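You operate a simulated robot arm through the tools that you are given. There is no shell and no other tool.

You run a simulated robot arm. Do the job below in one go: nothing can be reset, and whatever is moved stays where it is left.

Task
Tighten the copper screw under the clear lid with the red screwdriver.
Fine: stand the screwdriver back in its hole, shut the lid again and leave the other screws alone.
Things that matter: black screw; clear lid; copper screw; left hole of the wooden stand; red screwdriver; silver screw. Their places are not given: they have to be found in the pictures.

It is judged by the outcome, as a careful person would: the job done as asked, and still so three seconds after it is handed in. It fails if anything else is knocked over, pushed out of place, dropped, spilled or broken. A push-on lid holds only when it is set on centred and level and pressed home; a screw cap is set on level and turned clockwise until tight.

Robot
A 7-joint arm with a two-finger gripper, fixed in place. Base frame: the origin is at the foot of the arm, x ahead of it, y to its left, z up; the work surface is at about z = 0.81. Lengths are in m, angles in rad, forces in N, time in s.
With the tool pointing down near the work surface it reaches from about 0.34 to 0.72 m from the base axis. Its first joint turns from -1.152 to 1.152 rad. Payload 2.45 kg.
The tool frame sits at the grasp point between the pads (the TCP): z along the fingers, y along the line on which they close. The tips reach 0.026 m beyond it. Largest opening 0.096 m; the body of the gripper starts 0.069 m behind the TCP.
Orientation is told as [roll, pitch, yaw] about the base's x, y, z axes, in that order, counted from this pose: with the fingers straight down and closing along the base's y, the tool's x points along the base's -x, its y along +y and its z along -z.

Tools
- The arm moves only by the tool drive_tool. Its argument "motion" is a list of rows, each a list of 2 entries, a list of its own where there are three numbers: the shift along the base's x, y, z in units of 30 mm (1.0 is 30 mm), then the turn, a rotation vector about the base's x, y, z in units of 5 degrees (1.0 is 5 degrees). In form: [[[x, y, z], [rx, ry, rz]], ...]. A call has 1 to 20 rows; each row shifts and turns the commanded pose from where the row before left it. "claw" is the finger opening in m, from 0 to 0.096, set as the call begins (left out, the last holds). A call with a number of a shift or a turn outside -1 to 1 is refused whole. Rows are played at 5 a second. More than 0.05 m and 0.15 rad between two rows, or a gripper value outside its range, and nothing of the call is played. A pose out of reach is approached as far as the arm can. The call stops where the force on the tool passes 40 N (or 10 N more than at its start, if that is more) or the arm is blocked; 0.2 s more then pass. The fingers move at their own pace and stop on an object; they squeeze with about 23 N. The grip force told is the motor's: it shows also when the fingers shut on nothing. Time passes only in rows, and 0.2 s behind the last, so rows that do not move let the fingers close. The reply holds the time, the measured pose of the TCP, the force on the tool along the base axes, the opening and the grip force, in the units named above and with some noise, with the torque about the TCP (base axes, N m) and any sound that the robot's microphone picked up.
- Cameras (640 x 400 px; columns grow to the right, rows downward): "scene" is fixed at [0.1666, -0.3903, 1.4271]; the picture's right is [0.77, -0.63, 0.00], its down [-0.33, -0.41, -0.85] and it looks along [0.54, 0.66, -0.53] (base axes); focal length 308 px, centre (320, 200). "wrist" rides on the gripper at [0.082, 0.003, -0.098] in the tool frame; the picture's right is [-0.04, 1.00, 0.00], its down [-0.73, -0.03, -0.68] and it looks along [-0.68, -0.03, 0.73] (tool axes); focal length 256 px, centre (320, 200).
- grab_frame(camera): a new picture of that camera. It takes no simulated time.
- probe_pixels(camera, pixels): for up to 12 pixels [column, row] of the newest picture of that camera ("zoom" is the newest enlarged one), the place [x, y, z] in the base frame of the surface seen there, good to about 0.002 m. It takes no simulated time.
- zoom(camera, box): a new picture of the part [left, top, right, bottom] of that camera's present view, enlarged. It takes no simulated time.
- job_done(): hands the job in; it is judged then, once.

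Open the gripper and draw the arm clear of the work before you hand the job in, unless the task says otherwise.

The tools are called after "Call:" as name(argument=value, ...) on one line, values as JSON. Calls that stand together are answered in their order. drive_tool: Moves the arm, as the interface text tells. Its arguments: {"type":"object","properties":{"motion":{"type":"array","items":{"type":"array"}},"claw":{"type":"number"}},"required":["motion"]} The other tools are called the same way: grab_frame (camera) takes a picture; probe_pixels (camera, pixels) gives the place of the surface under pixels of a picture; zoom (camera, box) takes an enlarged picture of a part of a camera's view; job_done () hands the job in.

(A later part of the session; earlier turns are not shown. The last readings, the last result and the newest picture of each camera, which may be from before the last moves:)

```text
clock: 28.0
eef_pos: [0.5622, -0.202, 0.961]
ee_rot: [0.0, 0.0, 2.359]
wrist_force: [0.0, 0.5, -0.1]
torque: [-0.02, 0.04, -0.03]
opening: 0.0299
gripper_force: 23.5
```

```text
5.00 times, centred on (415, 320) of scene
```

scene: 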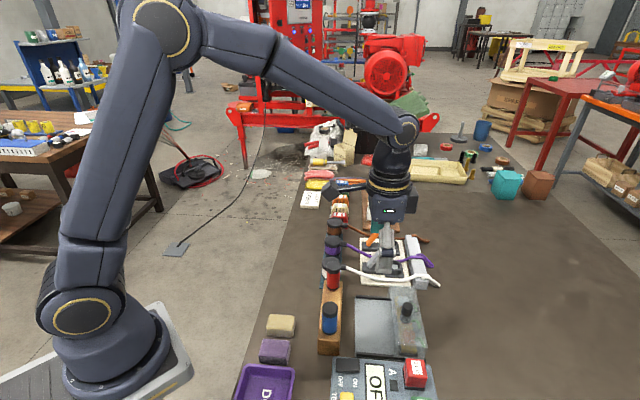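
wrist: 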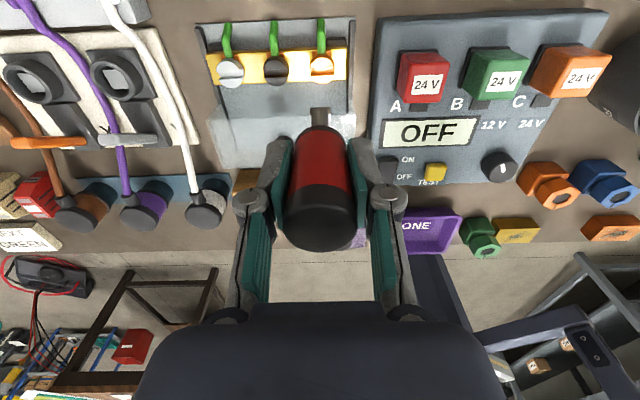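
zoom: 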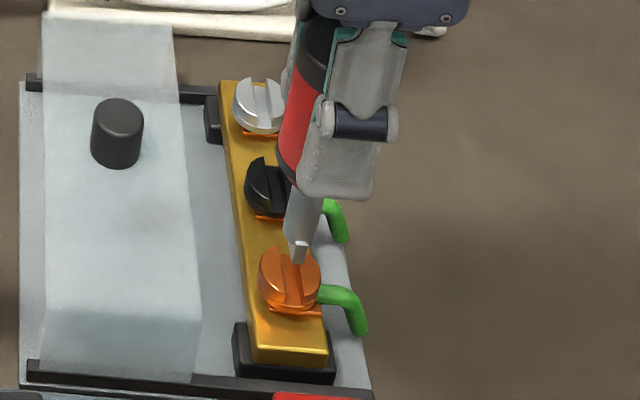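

The blade is nearly over the slot. I zoom in harder on the scene view to check the offset across the slot.

Call:
zoom(camera="scene", box=[398, 312, 428, 346])

Call:
zoom(camera="wrist", box=[295, 78, 345, 118])

Call:
probe_pixels(camera="scene", pixels=[[409, 332], [405, 334], [414, 334], [409, 328], [411, 322]])

```text
11.76 times, centred on (413, 329) of scene
```

zoom: 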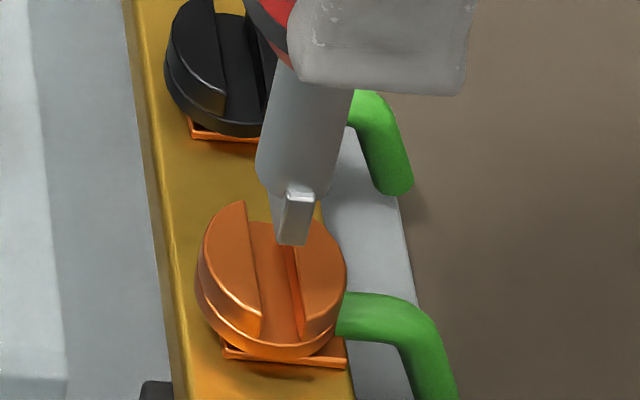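

```text
10.00 times, centred on (320, 98) of wrist
```

zoom: 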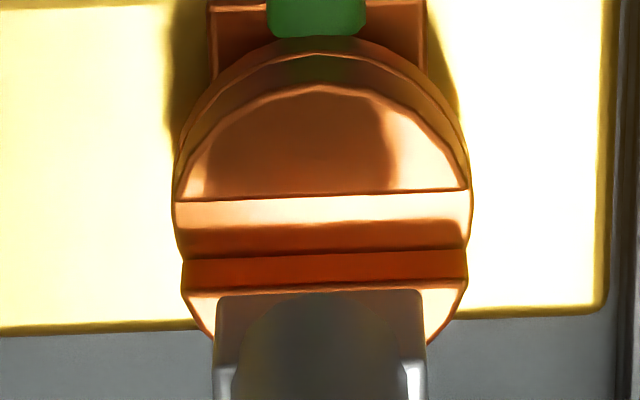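

```text
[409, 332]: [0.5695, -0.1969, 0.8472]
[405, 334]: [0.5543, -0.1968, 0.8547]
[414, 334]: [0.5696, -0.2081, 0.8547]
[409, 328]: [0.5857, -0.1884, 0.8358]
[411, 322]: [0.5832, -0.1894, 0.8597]
```

The blade should shift about 1 mm back across the slot. I correct it and descend 12 mm, to just at the head's top.

Call:
drive_tool(motion=[[[-0.035, 0.012, 0], [0, 0, 0]], [[0, 0, -0.2], [0, 0, 0]], [[0, 0, -0.2], [0, 0, 0]], [[0, 0, 0], [0, 0, 0]]])

Call:
zoom(camera="scene", box=[398, 312, 428, 346])

Call:
zoom(camera="wrist", box=[295, 78, 345, 118])

```text
clock: 29.0
eef_pos: [0.5614, -0.2025, 0.9484]
ee_rot: [-0.001, 0.0, 2.357]
wrist_force: [-0.5, -0.5, -1.2]
torque: [-0.02, 0.02, 0.0]
opening: 0.03
gripper_force: 22.4
```

```text
11.76 times, centred on (413, 329) of scene
```

zoom: 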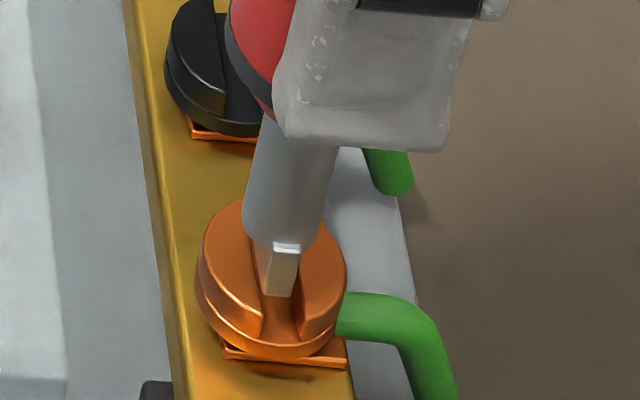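

```text
10.00 times, centred on (320, 98) of wrist
```

zoom: 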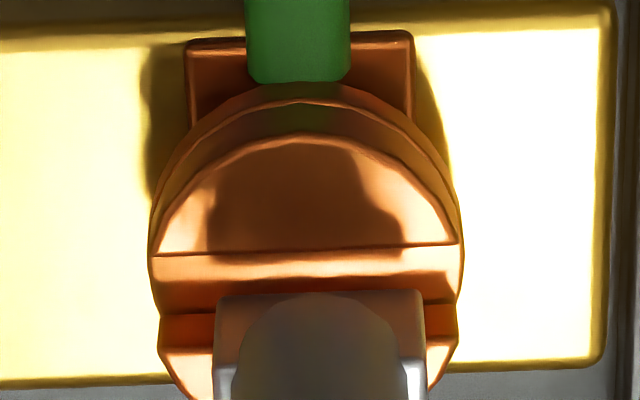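

The blade is over the slot opening with no contact yet. I trim by under 1 mm and descend 4 mm into the slot.

Call:
drive_tool(motion=[[[0.03, 0.007, 0], [0, 0, 0]], [[0, 0, -0.07], [0, 0, 0]], [[0, 0, -0.07], [0, 0, 0]], [[0, 0, 0], [0, 0, 0]]])

Call:
zoom(camera="scene", box=[398, 312, 428, 346])

Call:
zoom(camera="wrist", box=[295, 78, 345, 118])

```text
clock: 30.0
eef_pos: [0.5613, -0.2009, 0.942]
ee_rot: [0.0, 0.001, 2.356]
wrist_force: [0.6, -0.4, -1.2]
torque: [-0.06, -0.1, 0.01]
opening: 0.0297
gripper_force: 23.1
```

```text
11.76 times, centred on (413, 329) of scene
```

zoom: 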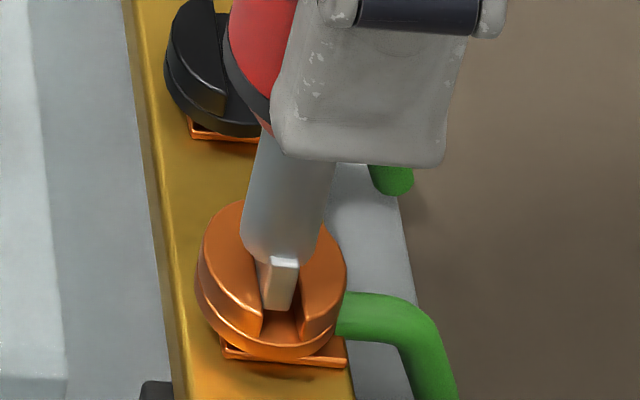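

```text
10.00 times, centred on (320, 98) of wrist
```

zoom: 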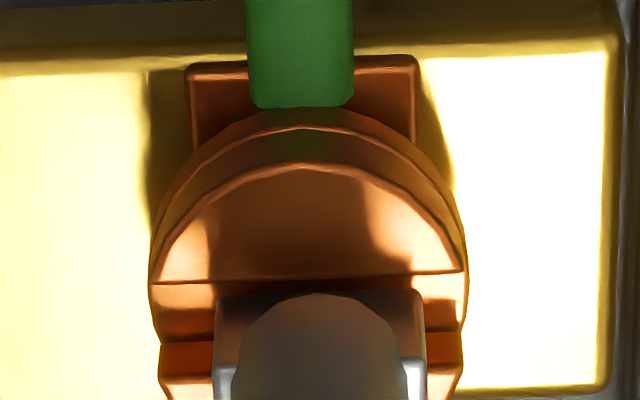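

The blade is entering the slot without force. I trim along the slot and go down 4 mm more.

Call:
drive_tool(motion=[[[0.019, 0.019, -0.06], [0, 0, 0]], [[0, 0, -0.07], [0, 0, 0]], [[0, 0, 0], [0, 0, 0]]])

Call:
zoom(camera="scene", box=[398, 312, 428, 346])

Call:
zoom(camera="wrist", box=[295, 78, 345, 118])

```text
clock: 30.8
eef_pos: [0.5635, -0.2012, 0.9398]
ee_rot: [-0.002, 0.0, 2.358]
wrist_force: [-0.7, 0.8, 0.0]
torque: [0.0, 0.01, -0.01]
opening: 0.0301
gripper_force: 22.6
```

```text
11.76 times, centred on (413, 329) of scene
```

zoom: 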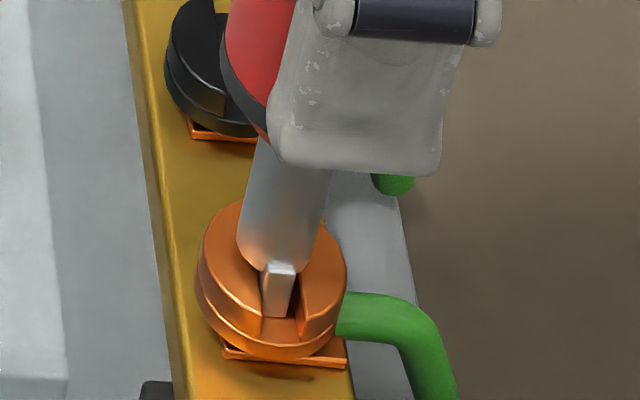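

```text
10.00 times, centred on (320, 98) of wrist
```

zoom: 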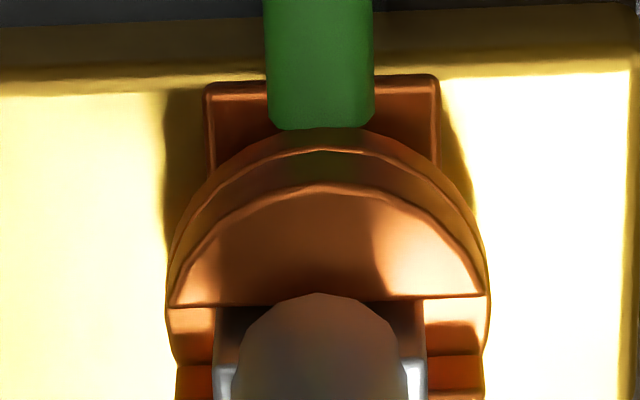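

The blade is now inside the slot. I continue down in small steps until it seats.

Call:
drive_tool(motion=[[[0, 0, -0.06], [0, 0, 0]], [[0, 0, -0.06], [0, 0, 0]], [[0, 0, 0], [0, 0, 0]]])

Call:
zoom(camera="scene", box=[398, 312, 428, 346])

```text
clock: 31.6
eef_pos: [0.5629, -0.2011, 0.9378]
ee_rot: [-0.001, 0.004, 2.356]
wrist_force: [0.6, -0.2, 20.0]
torque: [-0.08, -0.03, 0.03]
opening: 0.0302
gripper_force: 23.0
```

```text
11.76 times, centred on (413, 329) of scene
```

zoom: 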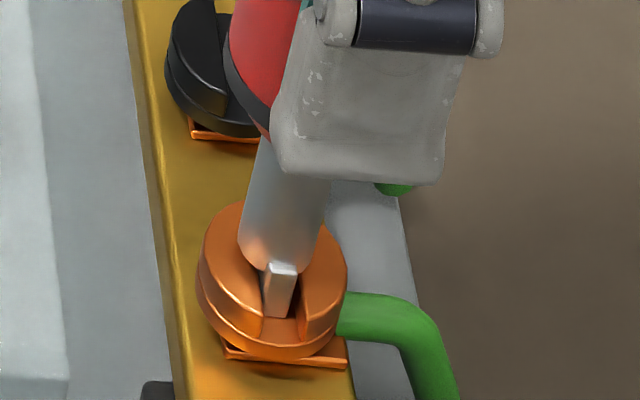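

The blade is seated with 20 N of down-force. I ease off slightly and turn clockwise 30 degrees, watching the torque.

Call:
drive_tool(motion=[[[0, 0, 0.03], [0, 0, -1]], [[0, 0, 0], [0, 0, -1]], [[0, 0, 0], [0, 0, -1]], [[0, 0, 0], [0, 0, -1]], [[0, 0, 0], [0, 0, -1]], [[0, 0, 0], [0, 0, -1]]])

Call:
zoom(camera="scene", box=[398, 312, 428, 346])

Call:
zoom(camera="wrist", box=[260, 50, 380, 140])

```text
clock: 33.0
eef_pos: [0.561, -0.2014, 0.9374]
ee_rot: [0.003, 0.002, 1.832]
wrist_force: [-0.4, -3.9, 4.0]
torque: [-0.29, 0.01, -0.01]
opening: 0.0304
gripper_force: 23.2
```

```text
11.76 times, centred on (413, 329) of scene
```

zoom: 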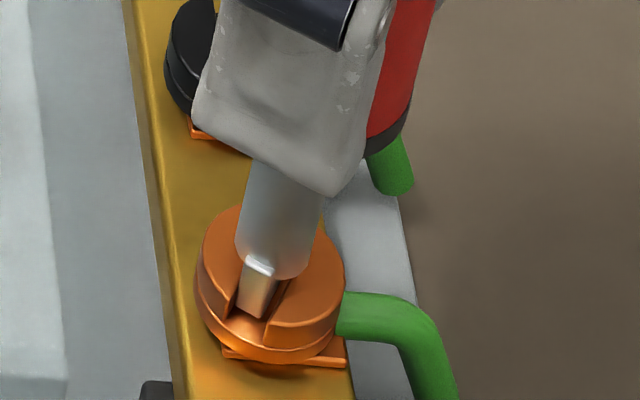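

```text
4.44 times, centred on (320, 95) of wrist
```

zoom: 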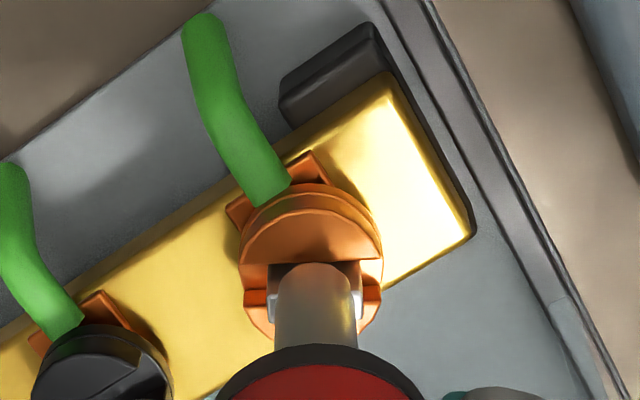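

The copper screw turned with the driver (slot rotated 30 degrees). I continue clockwise, pressing down lightly to follow it.

Call:
drive_tool(motion=[[[0, 0, -0.01], [0, 0, -1]], [[0, 0, -0.01], [0, 0, -1]], [[0, 0, -0.01], [0, 0, -1]], [[0, 0, -0.01], [0, 0, -1]], [[0, 0, 0], [0, 0, -1]], [[0, 0, 0], [0, 0, -1]]])

Call:
zoom(camera="scene", box=[398, 312, 428, 346])

```text
clock: 34.4
eef_pos: [0.5623, -0.2007, 0.9367]
ee_rot: [-0.005, -0.001, 1.31]
wrist_force: [-1.6, 0.0, 19.3]
torque: [0.0, 0.11, 0.0]
opening: 0.0299
gripper_force: 23.0
```

```text
11.76 times, centred on (413, 329) of scene
```

zoom: 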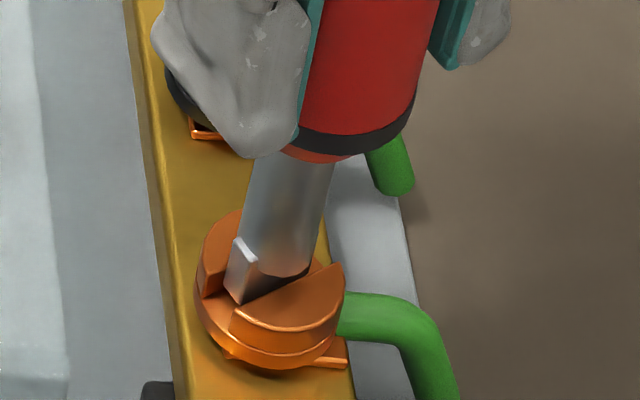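

It keeps turning easily, with 19 N down-force. I turn 50 degrees more without further descent.

Call:
drive_tool(motion=[[[0, 0, 0], [0, 0, -1]], [[0, 0, 0], [0, 0, -1]], [[0, 0, 0], [0, 0, -1]], [[0, 0, 0], [0, 0, -1]], [[0, 0, 0], [0, 0, -1]], [[0, 0, 0], [0, 0, -1]], [[0, 0, 0], [0, 0, -1]], [[0, 0, 0], [0, 0, -1]], [[0, 0, 0], [0, 0, -1]], [[0, 0, 0], [0, 0, -1]]])

Call:
zoom(camera="scene", box=[398, 312, 428, 346])

```text
clock: 36.6
eef_pos: [0.5618, -0.2001, 0.934]
ee_rot: [0.0, 0.003, 0.435]
wrist_force: [2.1, -1.5, -1.8]
torque: [-0.04, -0.14, 0.16]
opening: 0.0293
gripper_force: 23.2
```

```text
11.76 times, centred on (413, 329) of scene
```

zoom: 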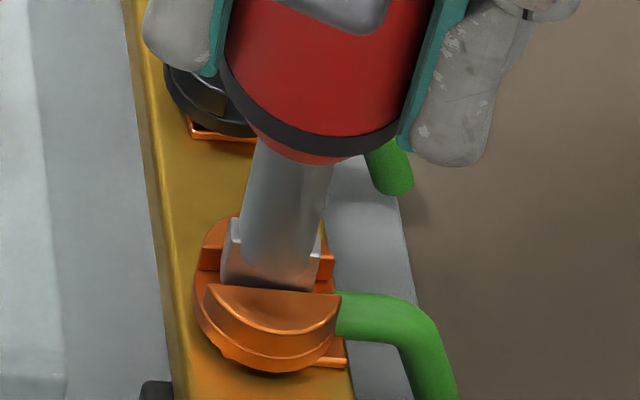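

110 degrees turned; the down-force fell as the screw sank and a small resisting torque (0.16) appears. I follow down slightly and turn another 40 degrees.

Call:
drive_tool(motion=[[[0, 0, -0.03], [0, 0, -1]], [[0, 0, -0.02], [0, 0, -1]], [[0, 0, -0.01], [0, 0, -1]], [[0, 0, -0.01], [0, 0, -1]], [[0, 0, 0], [0, 0, -1]], [[0, 0, 0], [0, 0, -1]], [[0, 0, 0], [0, 0, -1]], [[0, 0, 0], [0, 0, -1]]])

Call:
zoom(camera="scene", box=[398, 312, 428, 346])

```text
clock: 38.4
eef_pos: [0.5616, -0.2002, 0.9338]
ee_rot: [0.001, -0.001, -0.264]
wrist_force: [-0.4, -0.3, 1.8]
torque: [0.12, -0.16, 0.4]
opening: 0.0295
gripper_force: 23.3
```

```text
11.76 times, centred on (413, 329) of scene
```

zoom: 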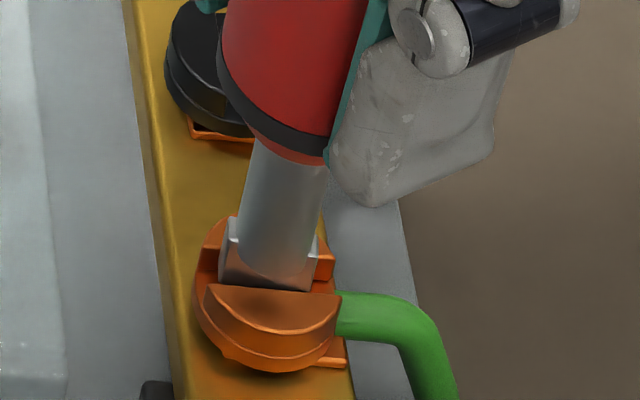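

The blade has stopped turning while the gripper slips on the handle (torque 0.4), so the screw has come up tight. I turn 20 degrees more to confirm it no longer moves.

Call:
drive_tool(motion=[[[0, 0, -0.02], [0, 0, -1]], [[0, 0, 0], [0, 0, -1]], [[0, 0, 0], [0, 0, -1]], [[0, 0, 0], [0, 0, -1]]])

Call:
zoom(camera="scene", box=[398, 312, 428, 346])

Call:
grab_frame(camera="wrist")

```text
clock: 39.4
eef_pos: [0.562, -0.2001, 0.9337]
ee_rot: [0.001, 0.001, -0.613]
wrist_force: [-0.6, -1.1, 2.6]
torque: [-0.03, -0.02, 0.11]
opening: 0.0292
gripper_force: 22.8
```

```text
11.76 times, centred on (413, 329) of scene
```

zoom: 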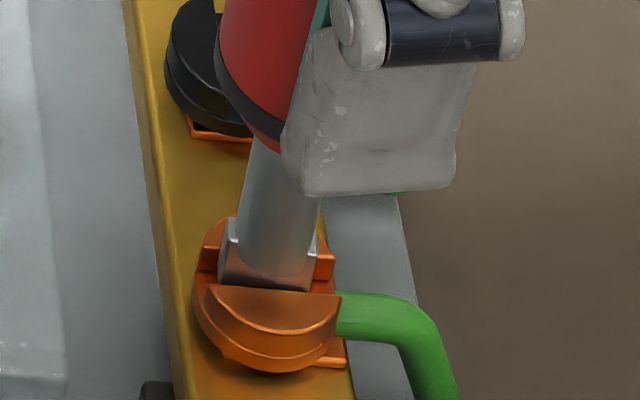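

```text
taken
```

wrist: 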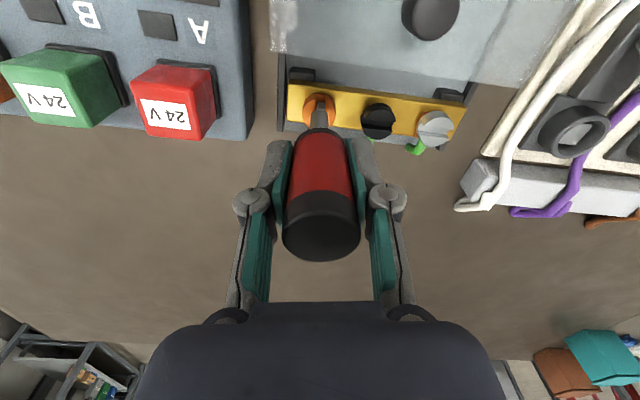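

The blade hasn't moved at all in this last turn. I zoom in on the slot to confirm its final angle before withdrawing.

Call:
zoom(camera="wrist", box=[270, 60, 470, 170])

```text
3.20 times, centred on (370, 115) of wrist
```

zoom: 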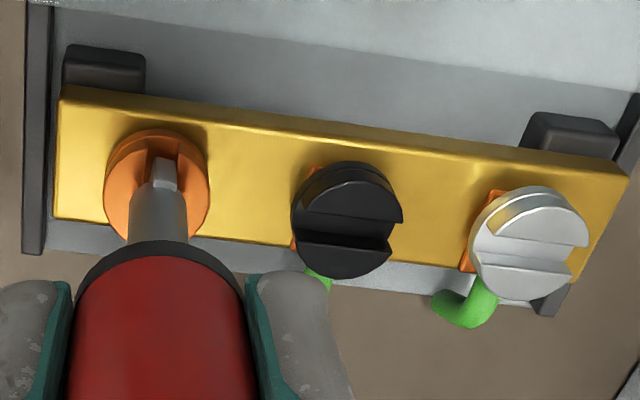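

The copper slot is now about 90 degrees from its start and hard against its stop, while black and silver slots are unchanged. I lift the driver straight out.

Call:
drive_tool(motion=[[[0, 0, 0.3], [0, 0, 0]], [[0, 0, 0.5], [0, 0, 0]], [[0, 0, 0.8], [0, 0, 0]], [[0, 0, 0.8], [0, 0, 0]], [[0, 0, 0.6], [0, 0, 0]], [[0, 0, 0], [0, 0, 0]]])

Call:
grab_frame(camera="wrist")

Call:
zoom(camera="scene", box=[350, 230, 460, 370])

```text
clock: 40.8
eef_pos: [0.564, -0.2004, 1.0223]
ee_rot: [0.001, -0.001, -0.61]
wrist_force: [0.6, 0.3, -0.2]
torque: [0.0, -0.01, 0.01]
opening: 0.0291
gripper_force: 22.8
```

```text
taken
```

wrist: 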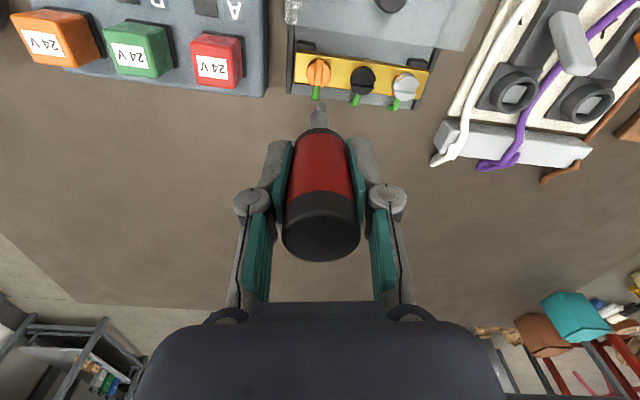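

```text
2.86 times, centred on (405, 300) of scene
```

zoom: 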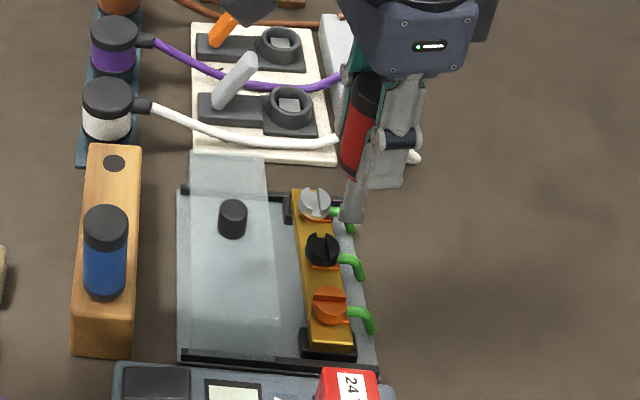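

The driver is out and the copper slot now runs across. I check the screws' heights and slot angle closely.

Call:
zoom(camera="wrist", box=[285, 40, 445, 120])

Call:
probe_pixels(camera="wrist", pixels=[[312, 73], [325, 74], [362, 73], [362, 83], [405, 80], [405, 91]])

Call:
zoom(camera="scene", box=[390, 285, 430, 350])

```text
4.00 times, centred on (365, 80) of wrist
```

zoom: 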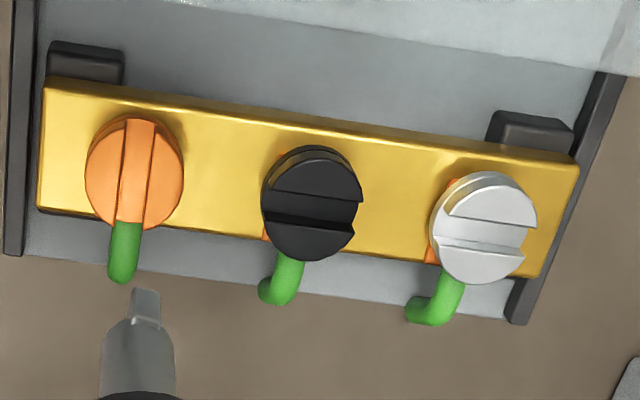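

```text
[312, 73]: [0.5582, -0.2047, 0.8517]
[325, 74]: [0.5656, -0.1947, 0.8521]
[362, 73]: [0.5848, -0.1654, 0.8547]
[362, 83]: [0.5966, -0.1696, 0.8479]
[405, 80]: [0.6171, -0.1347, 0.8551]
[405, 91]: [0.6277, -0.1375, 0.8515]
```

```text
6.15 times, centred on (410, 318) of scene
```

zoom: 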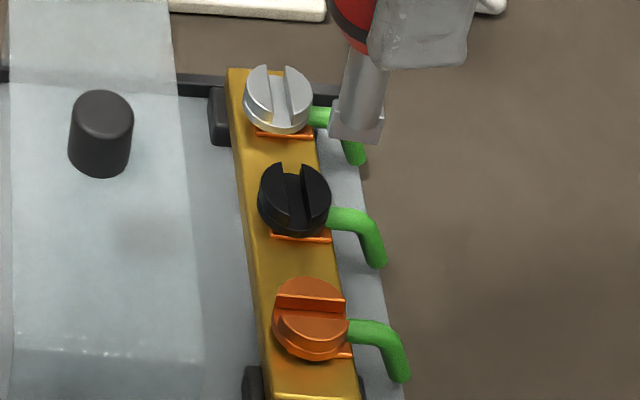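

The copper head sits 3 mm lower and tight. I carry the driver back above the left hole at about (0.518,-0.011), turning to -45 degrees.

Call:
drive_tool(motion=[[[-0.183, 0.787, 0], [0, 0, -0.25]], [[-0.183, 0.787, 0], [0, 0, -0.25]], [[-0.183, 0.787, 0], [0, 0, -0.25]], [[-0.183, 0.787, 0], [0, 0, -0.25]], [[-0.183, 0.787, 0], [0, 0, -0.25]], [[-0.183, 0.787, 0], [0, 0, -0.25]], [[-0.183, 0.787, 0], [0, 0, -0.25]], [[-0.183, 0.787, 0], [0, 0, -0.25]], [[0, 0, 0], [0, 0, 0]]])

Call:
grab_frame(camera="wrist")

Call:
zoom(camera="scene", box=[290, 220, 390, 310])

```text
clock: 42.8
eef_pos: [0.5164, -0.0116, 1.0224]
ee_rot: [-0.001, 0.0, -0.786]
wrist_force: [0.4, -0.9, -1.5]
torque: [0.01, -0.03, -0.02]
opening: 0.0289
gripper_force: 23.3
```

```text
taken
```

wrist: 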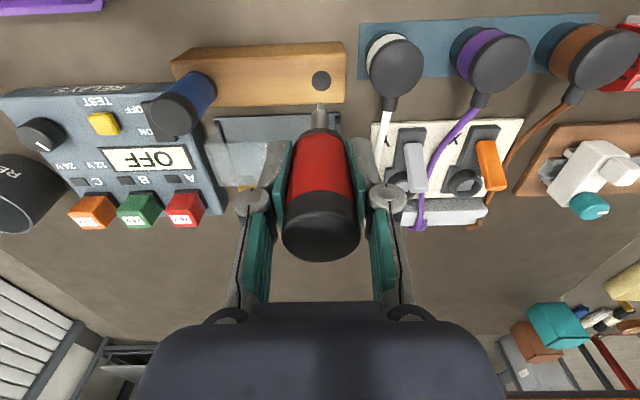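

```text
4.44 times, centred on (340, 265) of scene
```

zoom: 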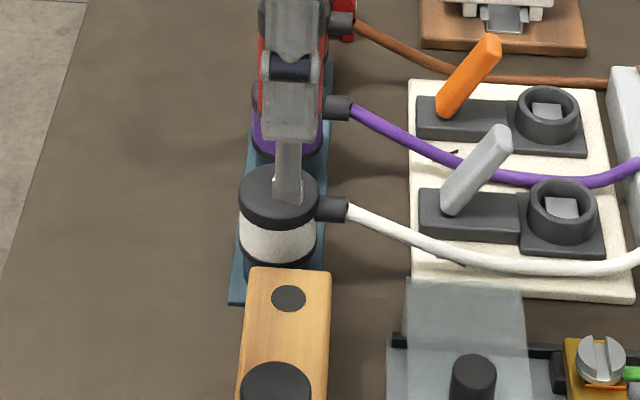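

The hole at (321,80) lies right under the driver axis by my calculation. I lower until the tip is about 6 mm above the stand and check.

Call:
drive_tool(motion=[[[0, 0, -0.8], [0, 0, 0]], [[0, 0, -0.8], [0, 0, 0]], [[0, 0, -0.5], [0, 0, 0]], [[0, 0, 0], [0, 0, 0]]])

Call:
zoom(camera="wrist", box=[280, 70, 360, 130])

Call:
zoom(camera="scene", box=[315, 250, 355, 290])

```text
clock: 43.8
eef_pos: [0.5155, -0.0118, 0.9601]
ee_rot: [0.001, 0.0, -0.785]
wrist_force: [0.1, -0.4, -0.2]
torque: [0.01, 0.0, 0.01]
opening: 0.0288
gripper_force: 22.0
```

```text
6.67 times, centred on (320, 100) of wrist
```

zoom: 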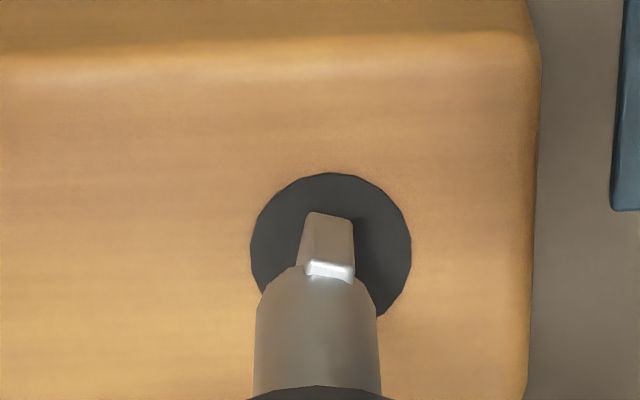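

```text
10.00 times, centred on (335, 270) of scene
```

zoom: 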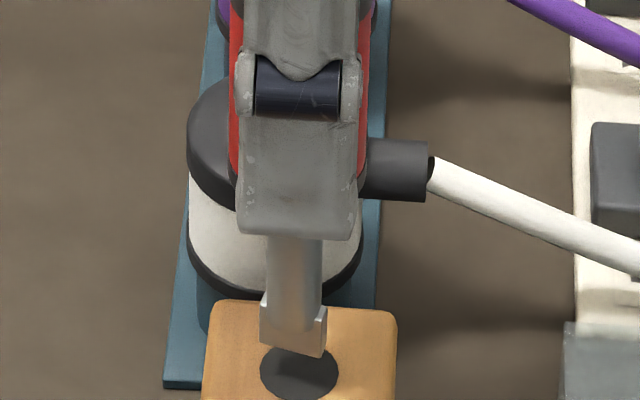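

Blade tip and hole agree within about 1 to 2 mm (hole radius leaves room). I trim slightly toward +v and lower 12 mm into the hole.

Call:
drive_tool(motion=[[[0.02, -0.02, 0], [0, 0, 0]], [[0, 0, -0.2], [0, 0, 0]], [[0, 0, -0.2], [0, 0, 0]], [[0, 0, 0], [0, 0, 0]]])

Call:
zoom(camera="wrist", box=[280, 70, 360, 130])

Call:
zoom(camera="scene", box=[315, 255, 355, 295])

```text
clock: 44.8
eef_pos: [0.5188, -0.0119, 0.9482]
ee_rot: [0.0, -0.001, -0.785]
wrist_force: [0.0, 0.5, -0.3]
torque: [0.01, 0.01, 0.0]
opening: 0.0288
gripper_force: 23.1
```

```text
6.67 times, centred on (320, 100) of wrist
```

zoom: 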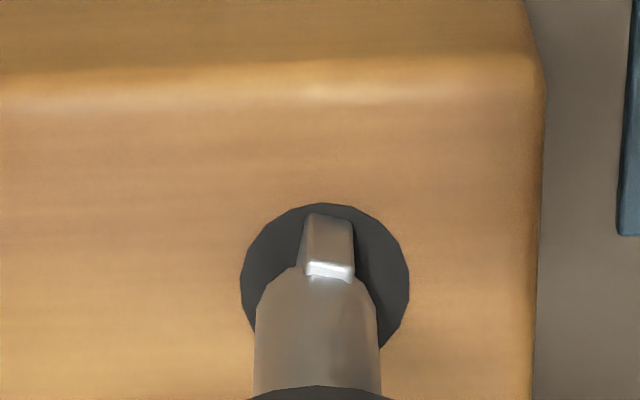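

```text
10.00 times, centred on (335, 275) of scene
```

zoom: 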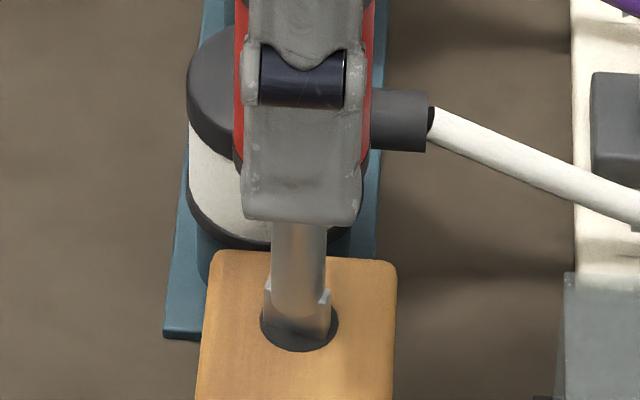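

The blade has entered the hole cleanly with no force. I lower it 40 mm more.

Call:
drive_tool(motion=[[[0, 0, -0.25], [0, 0, 0]], [[0, 0, -0.25], [0, 0, 0]], [[0, 0, -0.25], [0, 0, 0]], [[0, 0, -0.25], [0, 0, 0]], [[0, 0, -0.2], [0, 0, 0]], [[0, 0, -0.13], [0, 0, 0]], [[0, 0, 0], [0, 0, 0]]])

Call:
grab_frame(camera="wrist")

Call:
zoom(camera="scene", box=[315, 255, 355, 295])

```text
clock: 46.4
eef_pos: [0.5197, -0.0132, 0.9096]
ee_rot: [0.0, 0.001, -0.784]
wrist_force: [-0.5, -0.1, -0.2]
torque: [0.0, 0.0, 0.01]
opening: 0.0288
gripper_force: 22.7
```

```text
taken
```

wrist: 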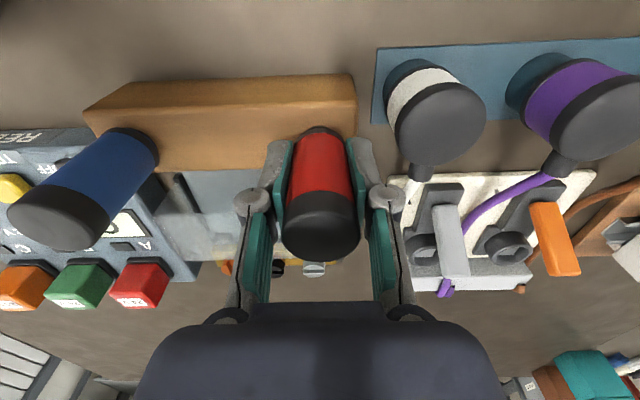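

```text
10.00 times, centred on (335, 275) of scene
```

zoom: 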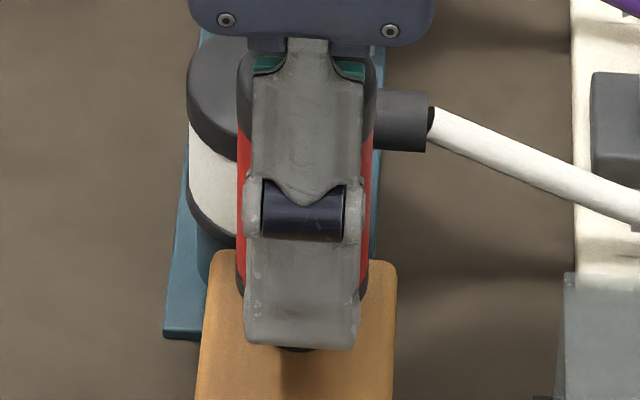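

Nearly seated with no force; I lower in 2 mm steps until the handle rests on the stand.

Call:
drive_tool(motion=[[[0, 0, -0.08], [0, 0, 0]], [[0, 0, -0.08], [0, 0, 0]], [[0, 0, -0.06], [0, 0, 0]], [[0, 0, 0], [0, 0, 0]]])

```text
clock: 47.4
eef_pos: [0.5176, -0.0123, 0.9025]
ee_rot: [0.0, 0.0, -0.783]
wrist_force: [0.6, 0.3, -1.5]
torque: [0.01, 0.02, 0.03]
opening: 0.0287
gripper_force: 23.5
```

Call:
drive_tool(motion=[[[0, 0, -0.06], [0, 0, 0]], [[0, 0, -0.06], [0, 0, 0]], [[0, 0, 0], [0, 0, 0]]])

Call:
zoom(camera="scene", box=[315, 255, 355, 295])

Call:
zoom(camera="wrist", box=[270, 110, 370, 190])

```text
clock: 48.2
eef_pos: [0.5187, -0.0124, 0.8991]
ee_rot: [-0.001, 0.0, -0.784]
wrist_force: [-2.8, 0.1, 13.0]
torque: [0.14, 0.21, -0.02]
opening: 0.0285
gripper_force: 22.6
```

```text
10.00 times, centred on (335, 275) of scene
```

zoom: 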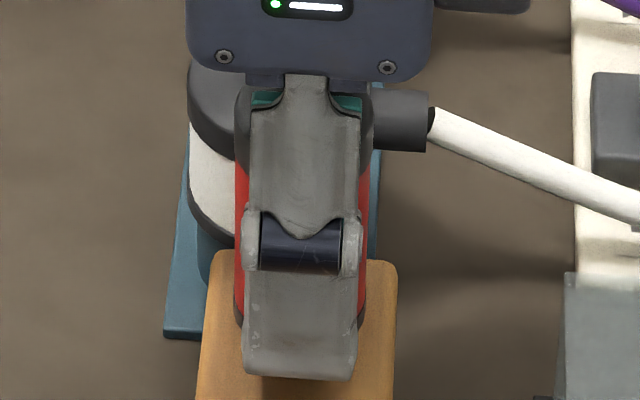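

```text
5.00 times, centred on (320, 150) of wrist
```

zoom: 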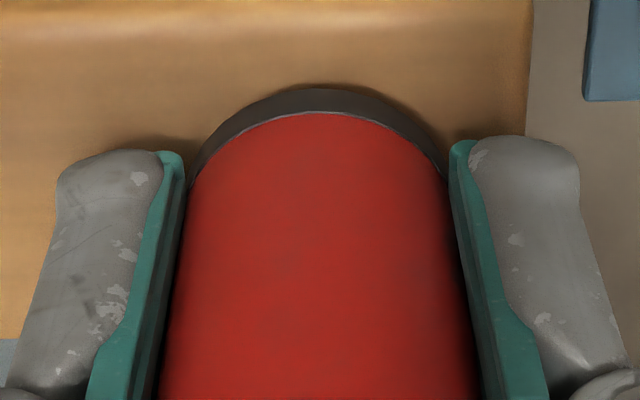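

The handle rests on the stand (13 N). I open the fingers and rise straight up.

Call:
drive_tool(motion=[[[0, 0, 0.03], [0, 0, 0]], [[0, 0, 0], [0, 0, 0]], [[0, 0, 0], [0, 0, 0]], [[0, 0, 0.5], [0, 0, 0]], [[0, 0, 1], [0, 0, 0]], [[0, 0, 1], [0, 0, 0]], [[0, 0, 1], [0, 0, 0]]], claw=0.056)

Call:
grab_frame(camera="wrist")

Call:
zoom(camera="scene", box=[300, 230, 460, 370])

```text
clock: 49.8
eef_pos: [0.5173, -0.0112, 1.0054]
ee_rot: [0.001, 0.002, -0.783]
wrist_force: [-1.0, -0.5, -0.5]
torque: [-0.01, -0.03, 0.01]
opening: 0.0563
gripper_force: 0.1
```

```text
taken
```

wrist: 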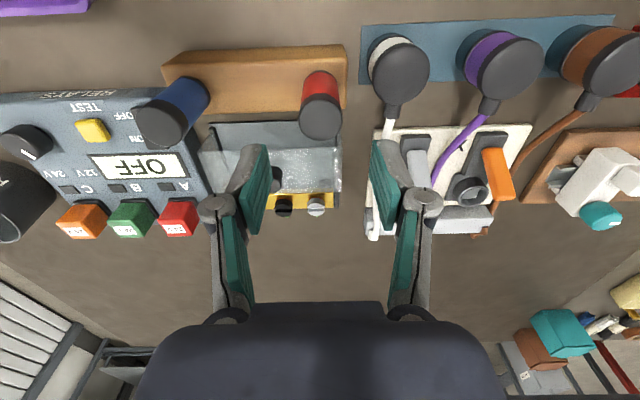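

```text
2.86 times, centred on (380, 300) of scene
```

zoom: 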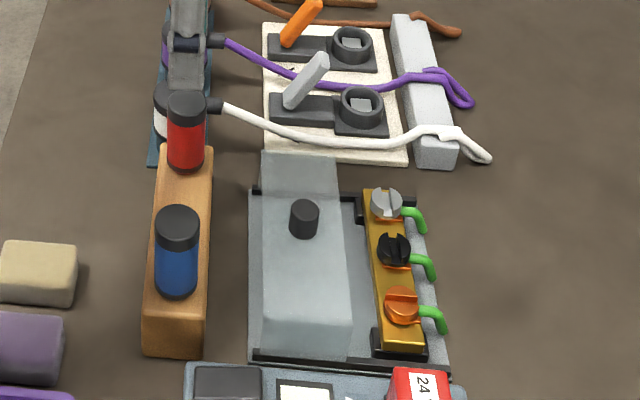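

The red driver stands upright in the left hole. Now I move above the lid's knob near (0.540,-0.117).

Call:
drive_tool(motion=[[[0.19, -0.88, 0], [0, 0, 0]], [[0.19, -0.88, 0], [0, 0, 0]], [[0.19, -0.88, 0], [0, 0, 0]], [[0.19, -0.88, -0.2], [0, 0, 0]], [[0, 0, -0.3], [0, 0, 0]], [[0, 0, 0], [0, 0, 0]]])

Call:
grab_frame(camera="wrist")

Call:
zoom(camera="wrist", box=[220, 40, 420, 165])

```text
clock: 51.2
eef_pos: [0.5405, -0.118, 0.9894]
ee_rot: [0.0, 0.0, -0.783]
wrist_force: [0.3, -0.2, 0.5]
torque: [0.0, -0.03, 0.04]
opening: 0.0558
gripper_force: 0.1
```

```text
taken
```

wrist: 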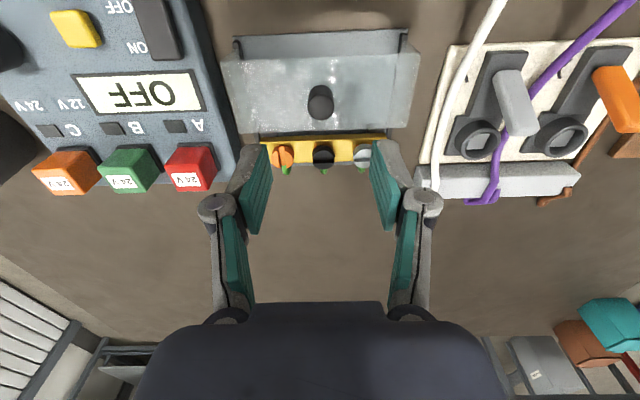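

```text
3.20 times, centred on (320, 102) of wrist
```

zoom: 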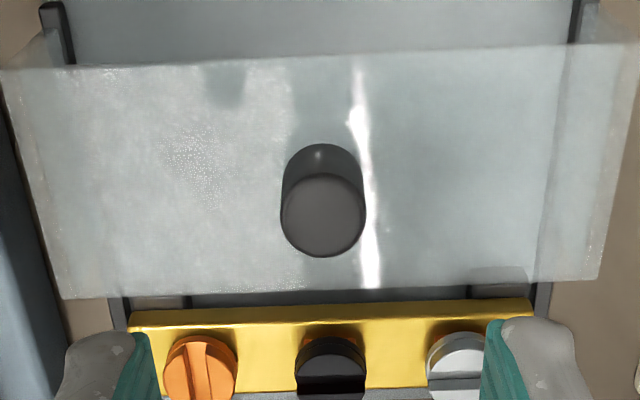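

I probe the knob's top rim and centre at (321,107).

Call:
probe_pixels(camera="wrist", pixels=[[321, 107], [309, 106], [333, 106], [321, 96], [321, 117], [225, 62], [415, 52], [243, 130], [402, 124]])

```text
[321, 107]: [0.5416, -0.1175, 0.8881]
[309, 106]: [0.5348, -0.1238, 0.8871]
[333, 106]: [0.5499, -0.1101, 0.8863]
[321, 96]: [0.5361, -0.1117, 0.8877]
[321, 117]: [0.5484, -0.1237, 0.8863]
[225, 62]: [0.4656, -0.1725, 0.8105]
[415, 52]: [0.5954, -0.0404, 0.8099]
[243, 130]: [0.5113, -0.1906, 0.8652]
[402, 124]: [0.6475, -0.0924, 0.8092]
```

The knob centre is about (0.542,-0.1175). I trim and lower to TCP z about 0.893, then close on the knob.

Call:
drive_tool(motion=[[[0.052, -0.014, 0], [0, 0, 0]], [[0, 0, -0.9], [0, 0, 0]], [[0, 0, -0.9], [0, 0, 0]], [[0, 0, -0.9], [0, 0, 0]], [[0, 0, -0.47], [0, 0, 0]], [[0, 0, 0], [0, 0, 0]]])

Call:
drive_tool(motion=[[[0, 0, 0], [0, 0, 0]], [[0, 0, 0], [0, 0, 0]], [[0, 0, 0], [0, 0, 0]], [[0, 0, 0], [0, 0, 0]], [[0, 0, 0], [0, 0, 0]]], claw=0.01)

Call:
grab_frame(camera="wrist")

```text
clock: 52.6
eef_pos: [0.5422, -0.1191, 0.8939]
ee_rot: [0.0, -0.001, -0.786]
wrist_force: [-0.5, -0.3, 0.1]
torque: [0.01, -0.01, -0.02]
opening: 0.0558
gripper_force: 0.1
```

```text
clock: 53.8
eef_pos: [0.5451, -0.118, 0.8945]
ee_rot: [0.001, 0.001, -0.786]
wrist_force: [-2.1, -1.7, 0.0]
torque: [-0.04, 0.0, 0.0]
opening: 0.0209
gripper_force: 45.0
```

```text
taken
```

wrist: 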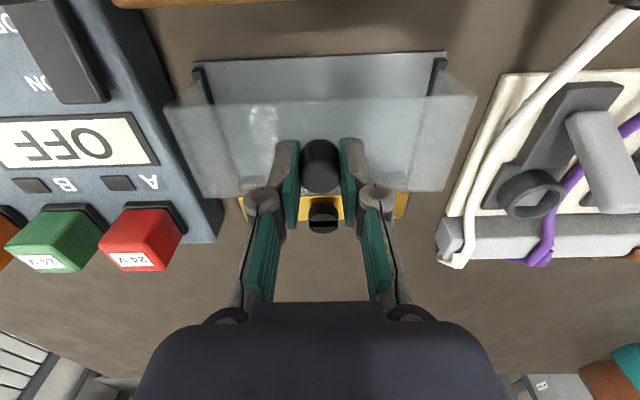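

The knob is held with little side force. I slide the lid back along the rails by 60 mm.

Call:
drive_tool(motion=[[[0.1768, -0.1768, 0], [0, 0, 0]], [[0.1768, -0.1768, 0], [0, 0, 0]], [[0.1768, -0.1768, 0], [0, 0, 0]], [[0.1768, -0.1768, 0], [0, 0, 0]], [[0.1768, -0.1768, 0], [0, 0, 0]], [[0.1768, -0.1768, 0], [0, 0, 0]], [[0.1768, -0.1768, 0], [0, 0, 0]], [[0.1768, -0.1768, 0], [0, 0, 0]], [[0, 0, 0], [0, 0, 0]]])

Call:
grab_frame(camera="wrist")

Call:
zoom(camera="scene", box=[340, 275, 440, 365])

```text
clock: 55.8
eef_pos: [0.5848, -0.1615, 0.8941]
ee_rot: [-0.001, -0.001, -0.786]
wrist_force: [0.5, 0.7, -3.8]
torque: [-0.2, -0.24, 0.04]
opening: 0.0207
gripper_force: 45.0
```

```text
taken
```

wrist: 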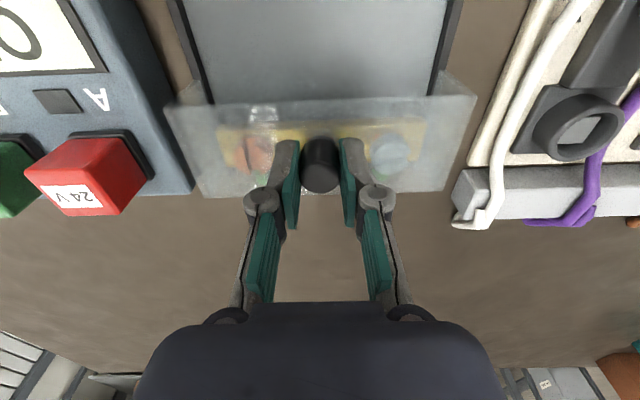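

```text
4.44 times, centred on (390, 320) of scene
```

zoom: 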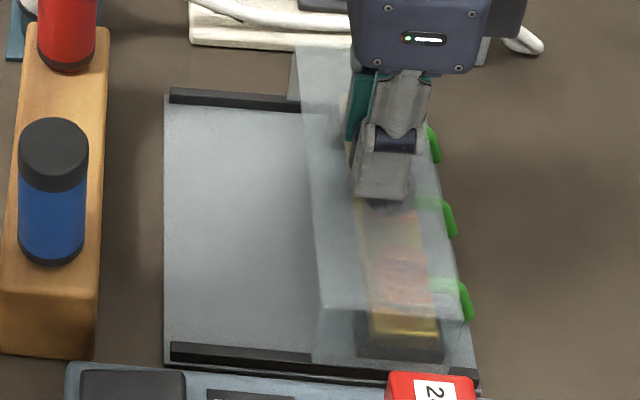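

The lid is about 10 mm short of its first position (its corner is at zoom (295,50); it was at (315,50)). I push 9 mm more.

Call:
drive_tool(motion=[[[0.0707, -0.0707, 0], [0, 0, 0]], [[0.0707, -0.0707, 0], [0, 0, 0]], [[0.0707, -0.0707, 0], [0, 0, 0]], [[0, 0, 0], [0, 0, 0]]])

Call:
zoom(camera="scene", box=[340, 275, 440, 365])

```text
clock: 56.8
eef_pos: [0.5926, -0.1674, 0.8929]
ee_rot: [0.001, 0.001, -0.784]
wrist_force: [-1.9, -1.9, 5.8]
torque: [0.21, 0.35, -0.05]
opening: 0.0208
gripper_force: 44.6
```

```text
4.44 times, centred on (390, 320) of scene
```

zoom: 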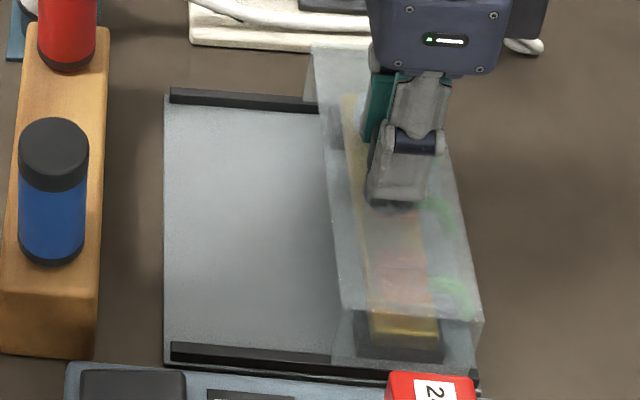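

About 2 mm remain compared with the first picture. I push 2 mm more.

Call:
drive_tool(motion=[[[0.047, -0.047, 0], [0, 0, 0]], [[0, 0, 0], [0, 0, 0]]])

Call:
zoom(camera="scene", box=[340, 275, 440, 365])

Call:
zoom(camera="scene", box=[380, 335, 430, 366])

```text
clock: 57.4
eef_pos: [0.5932, -0.1692, 0.8947]
ee_rot: [0.0, 0.0, -0.782]
wrist_force: [-3.5, -1.2, 4.4]
torque: [-0.16, -0.07, 0.01]
opening: 0.0208
gripper_force: 45.0
```

```text
4.44 times, centred on (390, 320) of scene
```

zoom: 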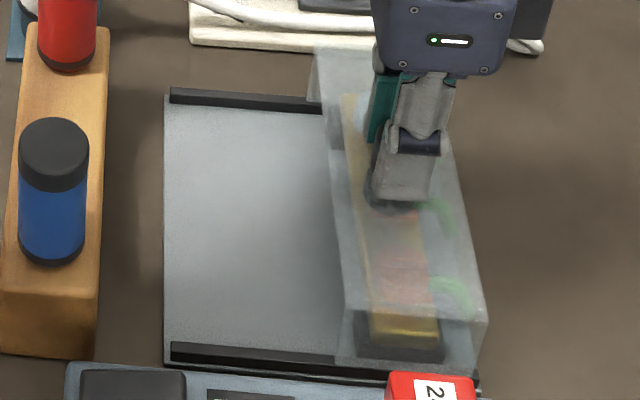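

```text
12.80 times, centred on (405, 350) of scene
```

zoom: 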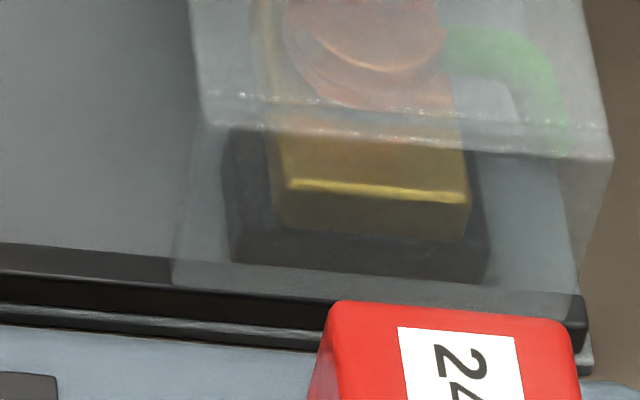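

The lid's outline now matches the first picture (corners at zoom (205,125) and (612,160)). I open the gripper and rise clear.

Call:
drive_tool(motion=[[[0, 0, 0], [0, 0, 0]], [[0, 0, 0], [0, 0, 0]], [[0, 0, 0], [0, 0, 0]], [[0, 0, 0.5], [0, 0, 0]], [[0, 0, 1], [0, 0, 0]], [[0, 0, 1], [0, 0, 0]], [[0, 0, 1], [0, 0, 0]], [[0, 0, 1], [0, 0, 0]]], claw=0.06)

Call:
grab_frame(camera="wrist")

Call:
zoom(camera="scene", box=[340, 275, 440, 365])

Call:
zoom(camera="scene", box=[380, 335, 430, 366])

```text
clock: 59.2
eef_pos: [0.5919, -0.1697, 1.0293]
ee_rot: [0.0, 0.001, -0.785]
wrist_force: [1.4, -0.1, -0.6]
torque: [0.0, -0.01, 0.01]
opening: 0.06
gripper_force: 0.1
```

```text
taken
```

wrist: 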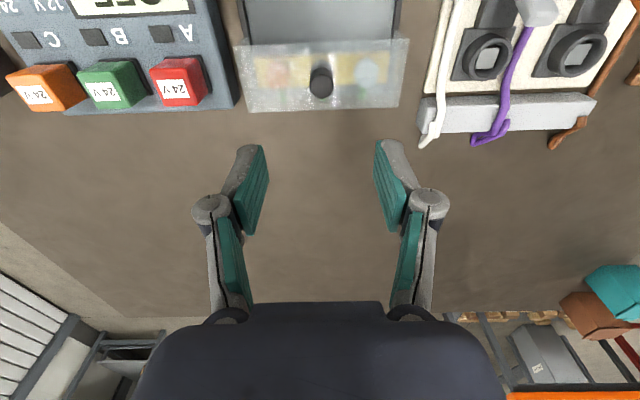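

```text
4.44 times, centred on (390, 320) of scene
```

zoom: 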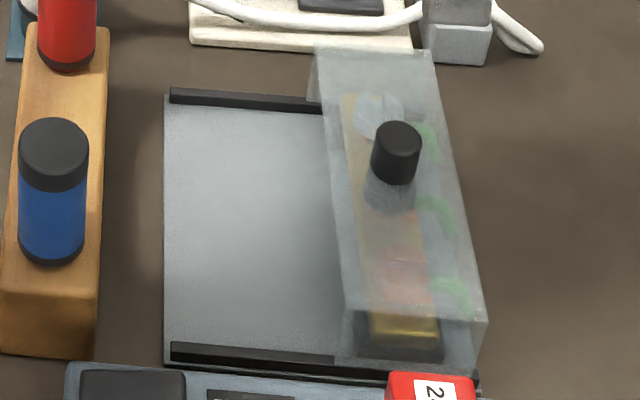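

```text
12.80 times, centred on (405, 350) of scene
```

zoom: 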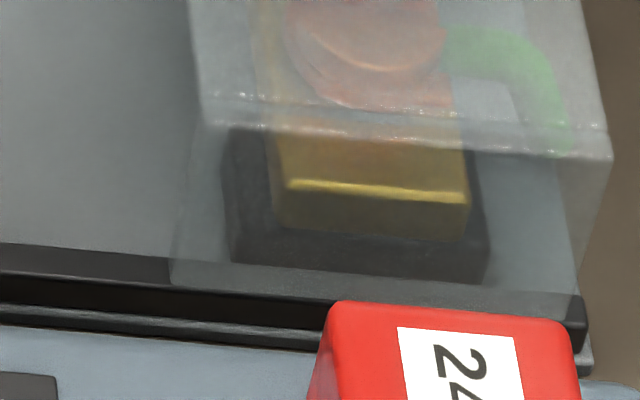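

The lid and knob match their first position exactly. I draw the arm up and back, then take a final look.

Call:
drive_tool(motion=[[[-0.3, 0.4, 1], [0, 0, 0]], [[-0.3, 0.6, 1], [0, 0, 0]], [[-0.3, 0.8, 1], [0, 0, 0]], [[-0.3, 0.8, 1], [0, 0, 0]], [[-0.3, 0.8, 1], [0, 0, 0]], [[-0.3, 0.8, 0.5], [0, 0, 0]], [[0, 0, 0], [0, 0, 0]]], claw=0.09)

Call:
grab_frame(camera="scene")

Call:
zoom(camera="scene", box=[230, 230, 470, 400])

```text
clock: 60.8
eef_pos: [0.539, -0.0404, 1.1942]
ee_rot: [-0.001, 0.0, -0.784]
wrist_force: [0.6, 0.3, 0.6]
torque: [0.0, -0.01, 0.02]
opening: 0.09
gripper_force: 0.0
```

```text
taken
```

scene: 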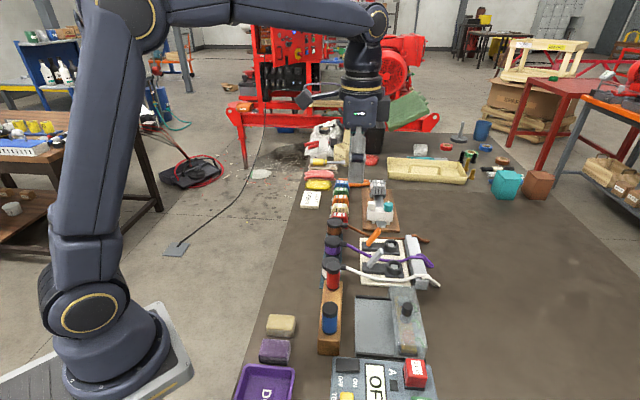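

```text
2.35 times, centred on (350, 315) of scene
```

zoom: 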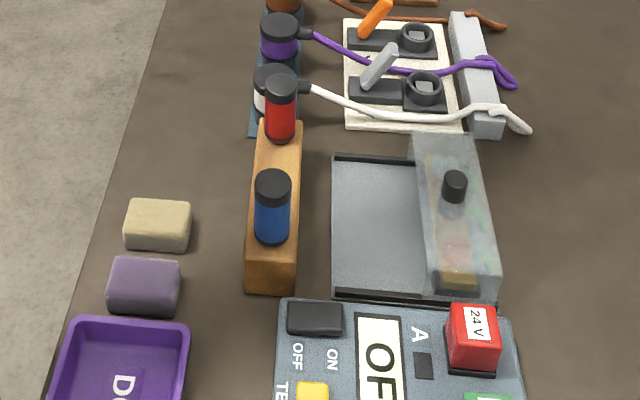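

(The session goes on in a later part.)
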